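You operate a simulated robot arm through the tools that you are given. There is no shell and no other tool. Be economical: measure what you need, move in short steps, check, and stop when the job is done.

You run a simulated robot arm. Do the job below in one go: nothing can be reset, and whatever is moved stays where it is left.

Task
Pull the white drawer open.
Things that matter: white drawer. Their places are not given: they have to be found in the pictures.

It is judged by the outcome, as a careful person would: the job done as asked, and still so three seconds after it is handed in. It fails if anything else is knocked over, pushed out of place, dropped, spilled or broken.

Robot
A 7-joint arm with a two-finger parallel gripper, fixed in place. Base frame: the origin is at the foot of the arm, x ahead of it, y to its left, z up. Readings come in cm, degrees, newtons and seconds.
With the tool pointing down near the work surface it reaches from about 16 to 66 cm from the base axis. Its first joint turns from -66.0 to 66.0 degrees. Payload 2.4 kg.
The TCP is the grasp point between the finger pads, 3 cm short of the fingertips. In the tool frame z runs along the fingers and y along their closing line. Largest opening 9.4 cm; finger width 2.8, thickness 1; the body of the gripper, 5 by 9.6 cm, starts 5.5 cm behind the TCP.
Orientation is told as [roll, pitch, yaw] about the base's x, y, z axes, in that order, counted from this pose: with the fingers straight down and closing along the base's y, the tool's x points along the base's -x, its y along +y and its z along -z.

Tools
- The arm moves only by the tool drive_tool. Its argument "plan" is a list of rows, each an object of numbers (a shift or turn left out is 0, a gripper value left out holds the last): "dx", "dy", "dz": the shift along the tool's x, y, z in units of 300 mm (1.0 is 300 mm); "rx", "ry", "rz": the turn, a rotation vector about the tool's x, y, z in units of 180 degrees (1.0 is 180 degrees). In form: [{"dx": .., "dy": .., "dz": .., "rx": .., "ry": .., "rz": ..}, ...]. A call has 1 to 10 rows; each row is the pose to reach, as a shift and turn from the pose commanded when the call began, along the tool's axes at that moment. "hand" is the gripper command, from -1 (shut) to 1 (fully open), values between in proportion, set as the call begins (left out, the last holds). A call with a number of a shift or a turn outside -1 to 1 is refused whole. Each row takes 0.2 s and may step no farther than 5 cm and 8.6 degrees from the row before; otherwise, or with a gripper value out of range, the whole call is refused. Where a pose cannot be reached the arm comes as near as it can. A force on the tool above 40 N (or 10 N above the force at the start of the call, whichever is more), or a blocked arm, ends the call early, and 0.2 s more pass. Each finger travels about 15.3 cm/s and halts on what it meets, pressing with about 44 N; the grip force reading is that of the motor and also rises with nothing between the fingers. The clock runs only during rows and for 0.2 s after the last one: add rows that repeat a pose to give the fingers time. The reply holds the time, the measured pose of the TCP, the force on the tool along the base axes, the opening and the grip force, in the units named above and with some noise, and new pictures: "views" is both (left out), scene, wrist or none.
- Cameras (640 x 400 px; columns grow to the right, rows downward): "scene" is fixed at [2.55, 47.24, 142.79]; the picture's right is [-0.83, -0.55, 0.00], its down [-0.40, 0.59, -0.70] and it looks along [0.39, -0.58, -0.71] (base axes); focal length 350 px, centre (320, 200). "wrist" rides on the gripper at [-3.7, 0, -5.8] in the tool frame; the picture's right is [0.00, -1.00, 0.00], its down [0.97, 0.00, -0.24] and it looks along [0.24, 0.00, 0.97] (tool axes); focal length 218 px, centre (320, 200).
- pixel_to_xyz(camera, pixels): for up to 12 pixels [column, row] of the newest picture of that camera ("zoom" is the newest enlarged one), the place [x, y, z] in the base frame of the surface seen there, good to about 0.2 cm. It takes no simulated time.
- enlarge(camera, box): a new picture of the part [left, top, right, bottom] of that camera's present view, enlarged. It takes no simulated time.
- close_job(): hands the job in; it is judged then, once.

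Work in short steps. Measure before you move; look again where a grasp or a placing could have gone wrong, and mend it. You have 60 turns and 120 pictures in all, those below and enlarged ones among them. Open the gripper and draw the arm clear of the work before you hand the job in, unless the task says otherwise; then end with one line.

The tools are called after "Call:" as name(argument=value, ...) on one line, values as JSON. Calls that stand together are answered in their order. drive_tool: Moves the arm, as the interface text tells. Its arguments: {"type":"object","properties":{"plan":{"type":"array","items":{"type":"object","properties":{"dx":{"type":"number"},"dy":{"type":"number"},"dz":{"type":"number"},"rx":{"type":"number"},"ry":{"type":"number"},"rz":{"type":"number"}}}},"hand":{"type":"number"},"views":{"type":"string","enum":["both","scene","wrist","none"]}},"required":["plan"]} The other tools are called the same way: pixel_to_xyz (camera, pixels) gives the place of the surface under pixels of a picture; enlarge (camera, box) takes an enlarged picture of a part of a camera's view; close_job () hands the job in.

At the start:

```text
clock: 0.0
eef_pos: [35.39, 15.82, 97.54]
tool_rot: [0.2, -0.1, 0.0]
wrist_force: [-1.2, 0.1, 0.1]
gripper_width: 9.38
finger_force: 0.1
```

scene: 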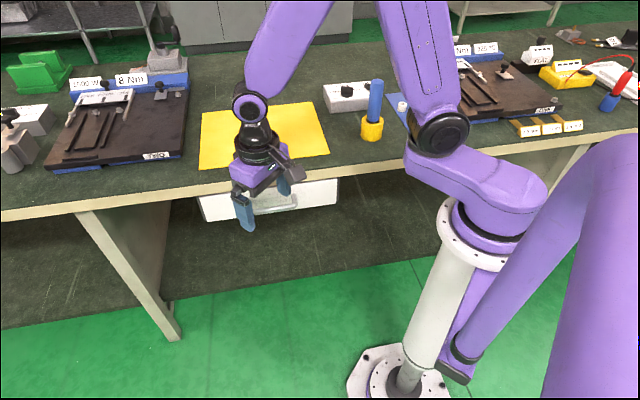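
wrist: 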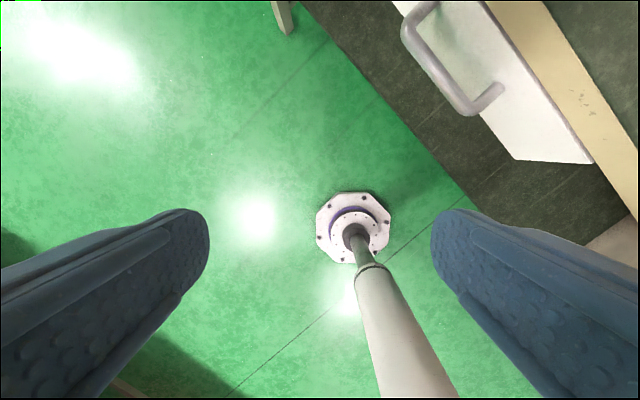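

The white drawer under the table edge shows at scene (200-340, 180-220) and wrist (400-590, 0-160), with a bar handle. I'll enlarge and measure both.

Call:
enlarge(camera="scene", box=[180, 140, 360, 252])

Call:
pixel_to_xyz(camera="wrist", pixels=[[410, 38], [440, 80], [468, 108], [495, 90], [425, 8], [515, 158], [590, 162], [540, 100], [480, 30], [600, 130], [570, 60], [460, 40]])

Call:
pixel_to_xyz(camera="scene", pixels=[[205, 218], [338, 203], [202, 198], [338, 182], [296, 206], [275, 209], [262, 211], [220, 205], [320, 195], [200, 180], [300, 170], [375, 85]])

```text
3.56 times, centred on (270, 196) of scene
```

zoom: 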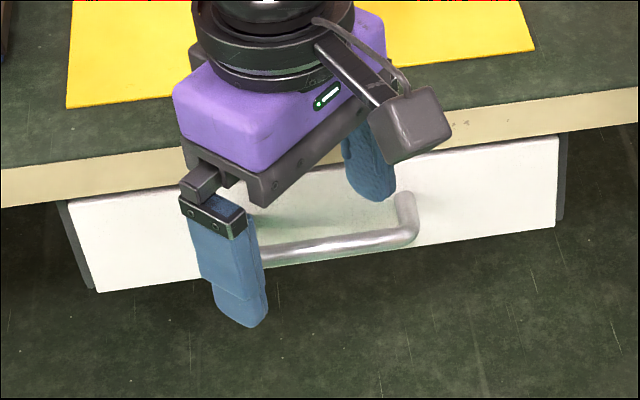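

```text
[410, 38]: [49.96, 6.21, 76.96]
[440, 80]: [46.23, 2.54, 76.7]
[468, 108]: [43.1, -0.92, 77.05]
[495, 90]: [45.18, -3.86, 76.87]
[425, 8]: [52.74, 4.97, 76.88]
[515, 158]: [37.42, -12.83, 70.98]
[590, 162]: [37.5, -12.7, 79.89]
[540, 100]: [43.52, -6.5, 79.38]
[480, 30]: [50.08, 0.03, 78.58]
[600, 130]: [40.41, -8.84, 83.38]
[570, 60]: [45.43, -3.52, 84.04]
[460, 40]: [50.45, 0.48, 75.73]
```

```text
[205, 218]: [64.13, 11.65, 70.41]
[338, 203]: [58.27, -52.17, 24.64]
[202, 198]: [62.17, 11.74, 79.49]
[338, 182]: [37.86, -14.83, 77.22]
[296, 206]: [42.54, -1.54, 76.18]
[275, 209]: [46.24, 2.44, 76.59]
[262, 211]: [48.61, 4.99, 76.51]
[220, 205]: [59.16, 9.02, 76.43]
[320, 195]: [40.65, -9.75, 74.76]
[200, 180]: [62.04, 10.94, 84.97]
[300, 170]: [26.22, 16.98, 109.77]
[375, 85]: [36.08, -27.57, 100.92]
```

The face runs at about 45° in plan (x−y≈50.1), outward normal (-0.71, 0.71). The bar handle stands about 4 cm out, centred near (46.8, 3.1, 76.3), with the table lip overhead, so I'll come in from the front with fingers closing nearly vertically. First I turn 45° in yaw in place and part-close the gripper.

Call:
drive_tool(plan=[{"rz": -0.042}, {"rz": -0.084}, {"rz": -0.126}, {"rz": -0.168}, {"rz": -0.21}, {"rz": -0.25}, {"rz": -0.25}], hand=0.1, views="none")

```text
clock: 1.6
eef_pos: [35.3, 15.63, 97.49]
tool_rot: [-0.2, -0.2, 45.1]
wrist_force: [-0.2, 0.6, -0.7]
gripper_width: 5.17
finger_force: 0.1
```

Yaw is right. Now I tilt the tool 75° about its x so that the fingers point into the drawer front.

Call:
drive_tool(plan=[{"rx": 0.046}, {"rx": 0.092}, {"rx": 0.138}, {"rx": 0.184}, {"rx": 0.23}, {"rx": 0.276}, {"rx": 0.322}, {"rx": 0.368}, {"rx": 0.414}, {"rx": 0.414}])

```text
clock: 3.8
eef_pos: [35.33, 15.8, 97.4]
tool_rot: [-74.8, -0.3, 45.0]
wrist_force: [-0.4, 0.0, -0.2]
gripper_width: 5.18
finger_force: 0.1
```

scene: 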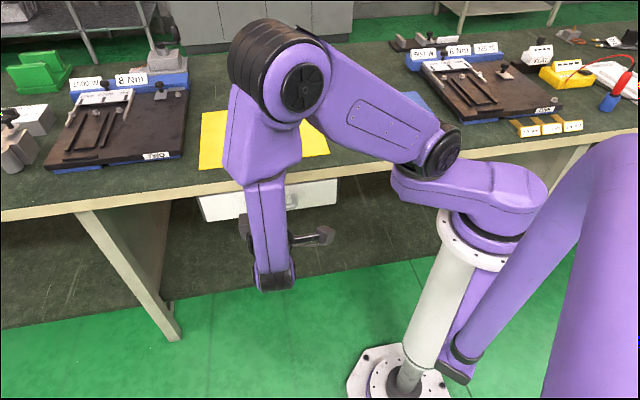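
wrist: 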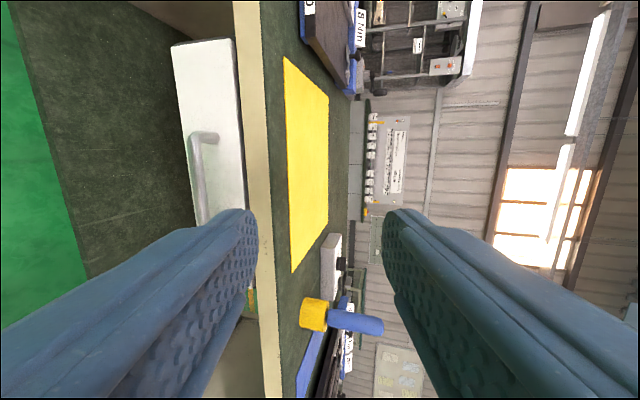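

Pose reached; the handle bar is at wrist (195-205, 135-225). I measure it and the tabletop edge from this view.

Call:
enlarge(camera="wrist", box=[160, 100, 288, 180])

Call:
pixel_to_xyz(camera="wrist", pixels=[[196, 145], [198, 165], [200, 185], [203, 205], [212, 136], [225, 110], [225, 180], [240, 120], [262, 120], [180, 60], [238, 60]])

Call:
pixel_to_xyz(camera="scene", pixels=[[295, 205], [290, 207], [298, 198], [330, 185], [320, 200], [200, 218]])

```text
5.00 times, centred on (224, 140) of wrist
```

zoom: 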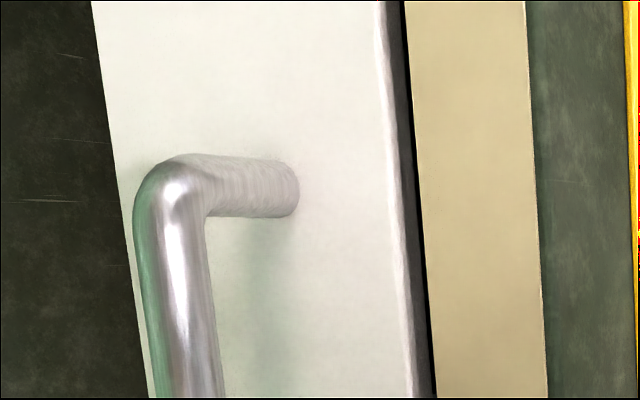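

```text
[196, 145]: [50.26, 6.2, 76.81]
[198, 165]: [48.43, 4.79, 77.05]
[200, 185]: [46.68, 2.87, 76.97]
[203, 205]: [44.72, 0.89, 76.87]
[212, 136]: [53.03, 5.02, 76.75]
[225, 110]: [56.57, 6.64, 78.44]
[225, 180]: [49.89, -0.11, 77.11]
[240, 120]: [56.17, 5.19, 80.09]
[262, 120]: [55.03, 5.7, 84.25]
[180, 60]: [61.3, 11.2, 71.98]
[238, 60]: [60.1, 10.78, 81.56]
```

```text
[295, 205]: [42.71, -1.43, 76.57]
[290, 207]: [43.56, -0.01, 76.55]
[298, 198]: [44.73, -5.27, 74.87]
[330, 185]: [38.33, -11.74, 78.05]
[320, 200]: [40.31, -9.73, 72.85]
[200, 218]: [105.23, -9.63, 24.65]
```

Bar: centre about (46.95, 2.55, 76.4), 1.2 cm thick, 4 cm from the face. I move to a standoff 8 cm in front along the tool axis.

Call:
drive_tool(plan=[{"dx": 0.0065, "dy": 0.087, "dz": 0.08}, {"dx": 0.013, "dy": 0.174, "dz": 0.16}, {"dx": 0.0195, "dy": 0.2615, "dz": 0.24}, {"dx": 0.026, "dy": 0.349, "dz": 0.32}, {"dx": 0.0325, "dy": 0.436, "dz": 0.4}, {"dx": 0.039, "dy": 0.523, "dz": 0.48}, {"dx": 0.039, "dy": 0.523, "dz": 0.48}])

```text
clock: 5.4
eef_pos: [41.41, 8.01, 78.43]
tool_rot: [-74.6, -0.2, 45.0]
wrist_force: [0.1, -0.4, -0.6]
gripper_width: 5.17
finger_force: 0.0
```

scene: 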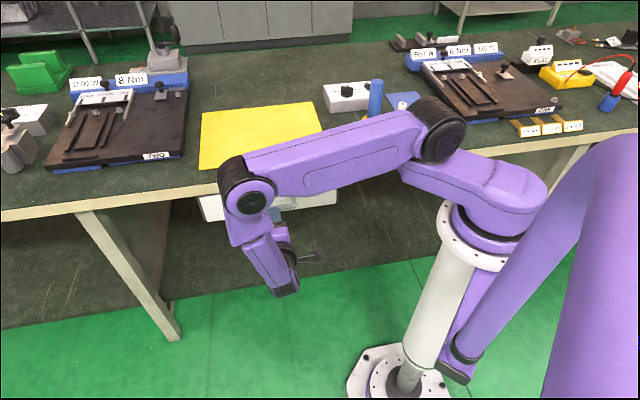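
wrist: 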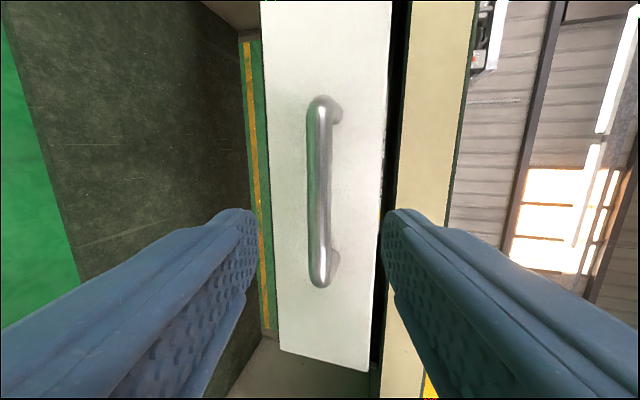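

The bar is centred between the fingers (column ~318). I advance 7 cm along the tool axis.

Call:
drive_tool(plan=[{"dz": 0.06}, {"dz": 0.12}, {"dz": 0.18}, {"dz": 0.233}, {"dz": 0.233}])

```text
clock: 6.6
eef_pos: [46.16, 3.42, 76.68]
tool_rot: [-74.7, -0.1, 45.0]
wrist_force: [0.4, 0.4, 0.1]
gripper_width: 5.16
finger_force: 0.2
```

scene: 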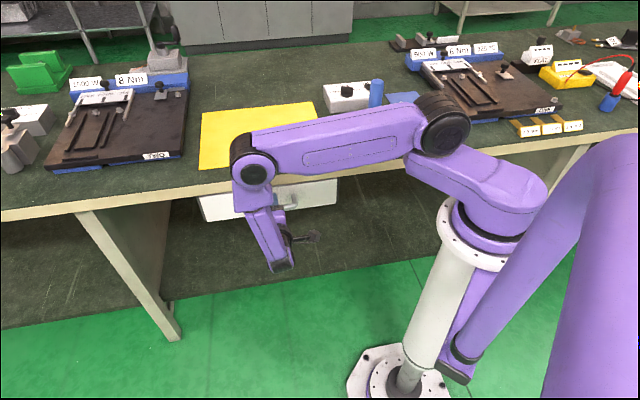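
wrist: 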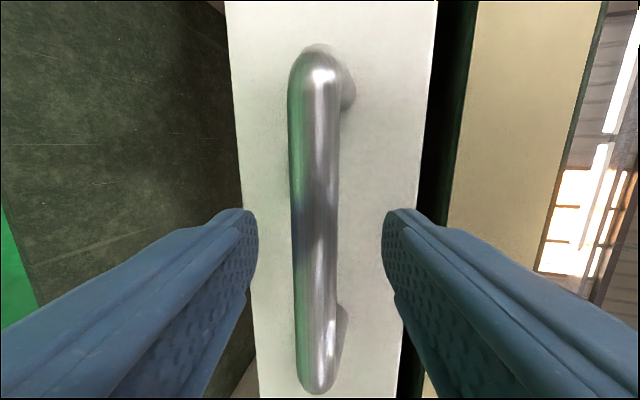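

The bar lies between the fingers with no contact force. I close on it.

Call:
drive_tool(plan=[{}, {}, {}], hand=-1, views="wrist")

```text
clock: 7.4
eef_pos: [46.2, 3.34, 76.5]
tool_rot: [-74.2, 0.0, 45.2]
wrist_force: [1.9, 0.5, -28.4]
gripper_width: 1.57
finger_force: 44.9
```

wrist: 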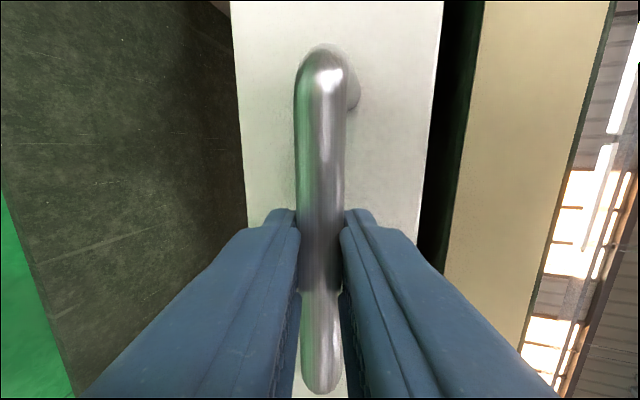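

Gripped (opening 1.57), with -28 N vertical preload, so the bar is slightly lower than commanded. I lower 0.25 cm while pulling horizontally outward 3 cm.

Call:
drive_tool(plan=[{"dy": 0.008, "dz": 0.002}, {"dy": 0.0165, "dz": -0.03}, {"dy": 0.025, "dz": -0.062}, {"dy": 0.034, "dz": -0.095}, {"dy": 0.034, "dz": -0.095}])

```text
clock: 8.6
eef_pos: [44.1, 5.51, 76.6]
tool_rot: [-74.6, -0.2, 45.1]
wrist_force: [3.4, 1.6, 1.1]
gripper_width: 1.56
finger_force: 44.9
```

scene: 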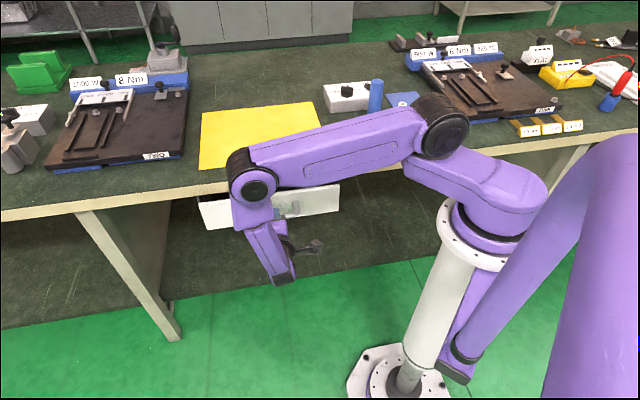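
wrist: 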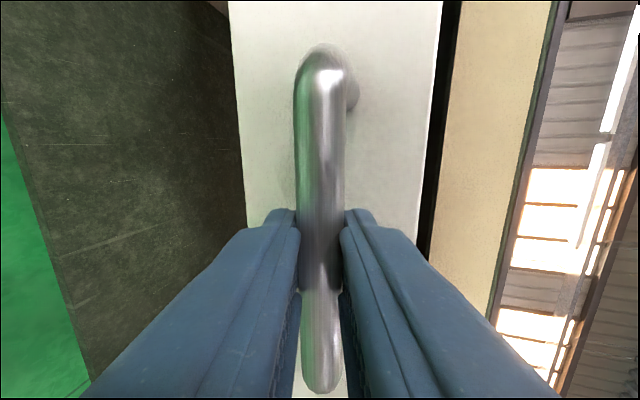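

The drawer slides freely: it moved 3 cm with the face still in step and low forces. I pull a further 10 cm horizontally.

Call:
drive_tool(plan=[{"dy": 0.0104, "dz": -0.0386}, {"dy": 0.0207, "dz": -0.0773}, {"dy": 0.0311, "dz": -0.116}, {"dy": 0.0415, "dz": -0.1546}, {"dy": 0.0518, "dz": -0.1932}, {"dy": 0.0622, "dz": -0.232}, {"dy": 0.0725, "dz": -0.2705}, {"dy": 0.0863, "dz": -0.322}, {"dy": 0.0863, "dz": -0.322}])

```text
clock: 10.6
eef_pos: [36.98, 12.54, 76.58]
tool_rot: [-74.3, -0.1, 45.0]
wrist_force: [-4.8, -4.7, -22.6]
gripper_width: 1.55
finger_force: 45.1
```

scene: 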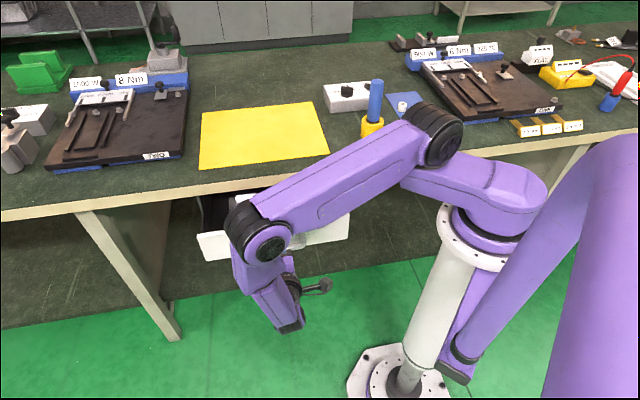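
wrist: 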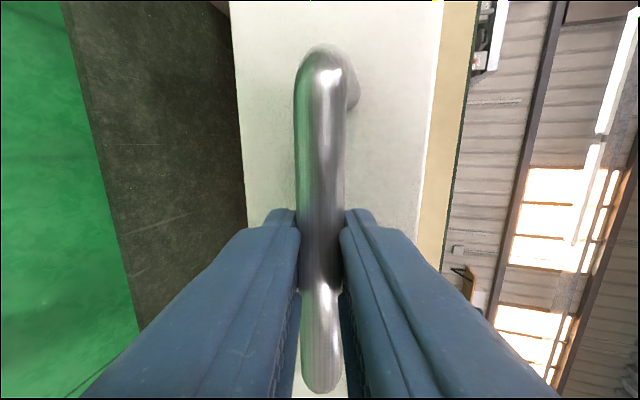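

Open about 13 cm; the -22 N vertical force means my command drifted up slightly. I pull 6 cm more with a 0.25 cm downward correction, watching for the end stop.

Call:
drive_tool(plan=[{"dy": 0.008, "dz": 0.002}, {"dy": 0.0166, "dz": -0.03}, {"dy": 0.0253, "dz": -0.0624}, {"dy": 0.034, "dz": -0.0946}, {"dy": 0.0426, "dz": -0.1268}, {"dy": 0.0512, "dz": -0.159}, {"dy": 0.0598, "dz": -0.191}, {"dy": 0.0598, "dz": -0.191}])

```text
clock: 12.4
eef_pos: [32.63, 16.78, 76.54]
tool_rot: [-74.6, -0.2, 45.2]
wrist_force: [4.3, 3.3, 15.3]
gripper_width: 1.55
finger_force: 45.1
```

scene: 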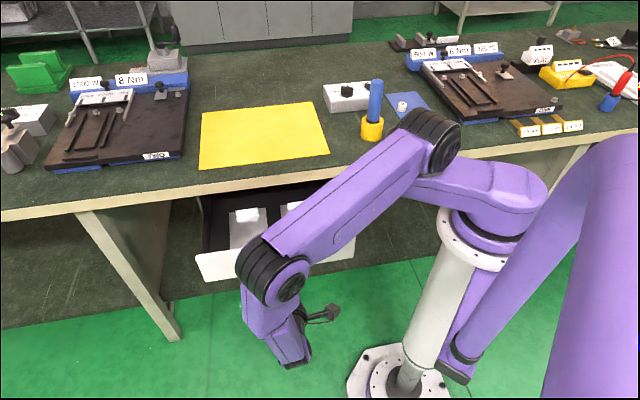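
wrist: 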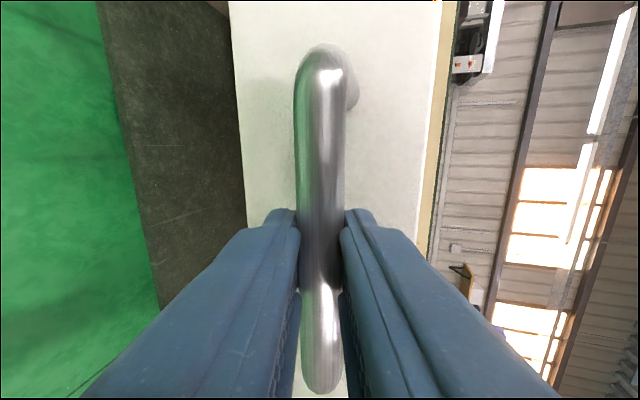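

About 19 cm open, with the inside visible and low resistance. I pull 5 cm more to see whether the end stop is near.

Call:
drive_tool(plan=[{"dy": 0.0055, "dz": -0.0322}, {"dy": 0.014, "dz": -0.0644}, {"dy": 0.0226, "dz": -0.0966}, {"dy": 0.0313, "dz": -0.1288}, {"dy": 0.04, "dz": -0.161}, {"dy": 0.04, "dz": -0.161}])

```text
clock: 13.8
eef_pos: [29.07, 20.34, 76.51]
tool_rot: [-74.5, -0.1, 45.2]
wrist_force: [1.5, 1.5, 5.2]
gripper_width: 1.56
finger_force: 45.0
```

scene: 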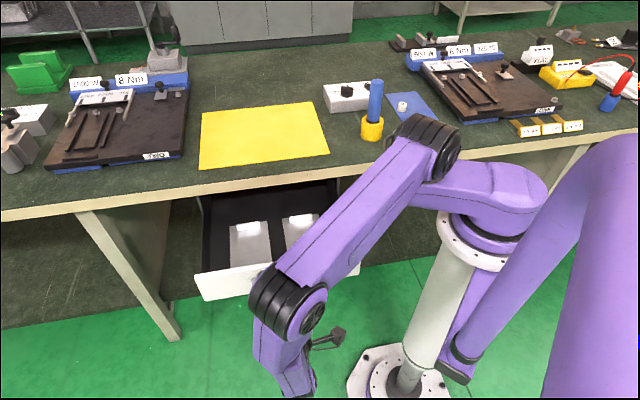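
wrist: 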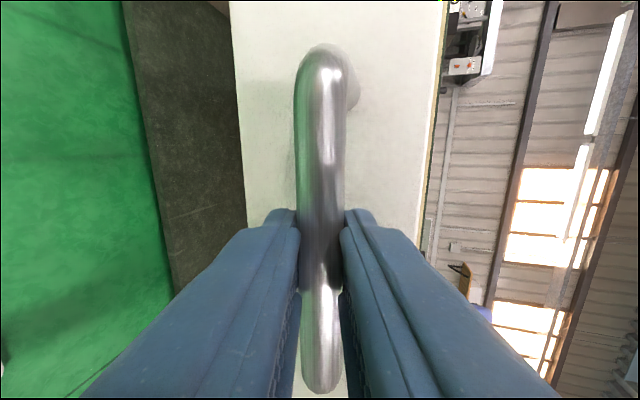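

It is about 24 cm open, clearly open with its contents undisturbed. I release the handle.

Call:
drive_tool(plan=[{}, {}, {}], hand=0.1, views="wrist")

```text
clock: 14.6
eef_pos: [29.13, 20.3, 76.54]
tool_rot: [-74.6, -0.1, 45.0]
wrist_force: [0.2, -0.3, -0.4]
gripper_width: 5.15
finger_force: 0.0
```

wrist: 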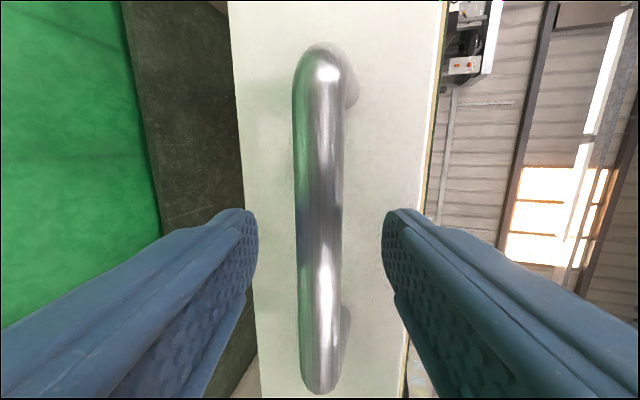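

The fingers are clear on both sides of the bar. I withdraw straight back 8 cm along the tool axis.

Call:
drive_tool(plan=[{"dz": -0.05}, {"dz": -0.1}, {"dz": -0.16}, {"dz": -0.22}, {"dz": -0.27}, {"dz": -0.27}])

```text
clock: 16.0
eef_pos: [23.54, 25.73, 78.74]
tool_rot: [-74.5, 0.0, 45.0]
wrist_force: [0.2, 0.4, -0.4]
gripper_width: 5.17
finger_force: 0.1
```

scene: 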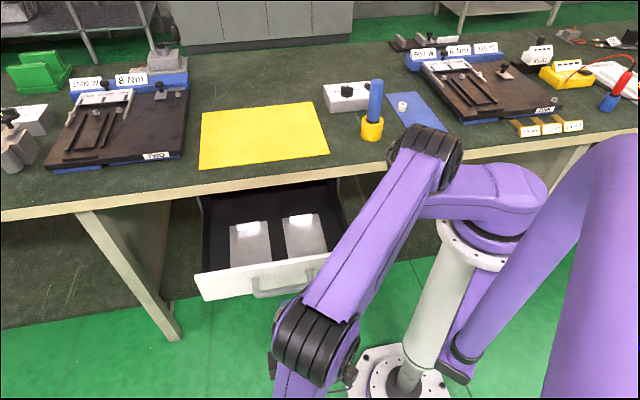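
wrist: 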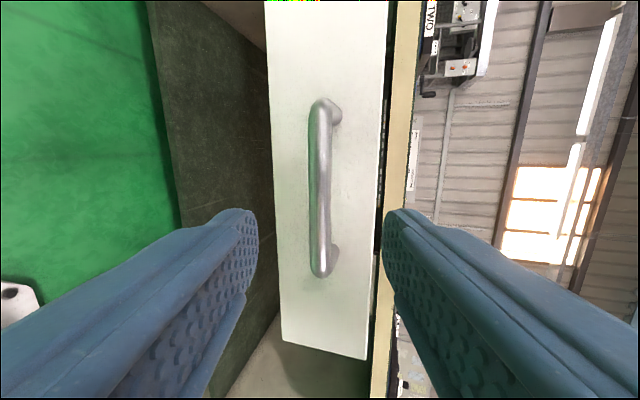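

The drawer stands open and the gripper is free. I open the fingers fully and check the forearm's clearance over the drawer.

Call:
drive_tool(plan=[{}, {}], hand=1, views="scene")

Call:
pixel_to_xyz(camera="scene", pixels=[[355, 240], [380, 200], [330, 290], [240, 282], [315, 262], [250, 245], [343, 255], [407, 210]])

```text
clock: 16.6
eef_pos: [23.62, 25.73, 78.54]
tool_rot: [-74.6, -0.1, 45.0]
wrist_force: [-0.4, 0.0, 0.3]
gripper_width: 9.41
finger_force: 0.0
```

scene: 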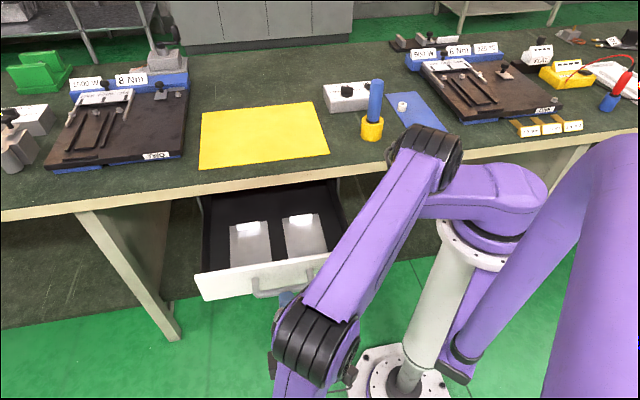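

```text
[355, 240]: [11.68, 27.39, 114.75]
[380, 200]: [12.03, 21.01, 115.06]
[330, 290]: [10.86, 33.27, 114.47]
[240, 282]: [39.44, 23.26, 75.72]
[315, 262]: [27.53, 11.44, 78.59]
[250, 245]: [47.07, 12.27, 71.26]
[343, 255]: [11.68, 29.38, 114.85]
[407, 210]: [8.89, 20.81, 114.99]
```

The forearm is at z≈115, well above the drawer (z≈80), the fingers are clear of the handle and nothing else has moved. I hand the job in.

Call:
close_job()

```text
The job is handed in.
```

The white drawer is pulled open about 24 cm, the gripper is released and clear of the handle, and nothing else was moved.
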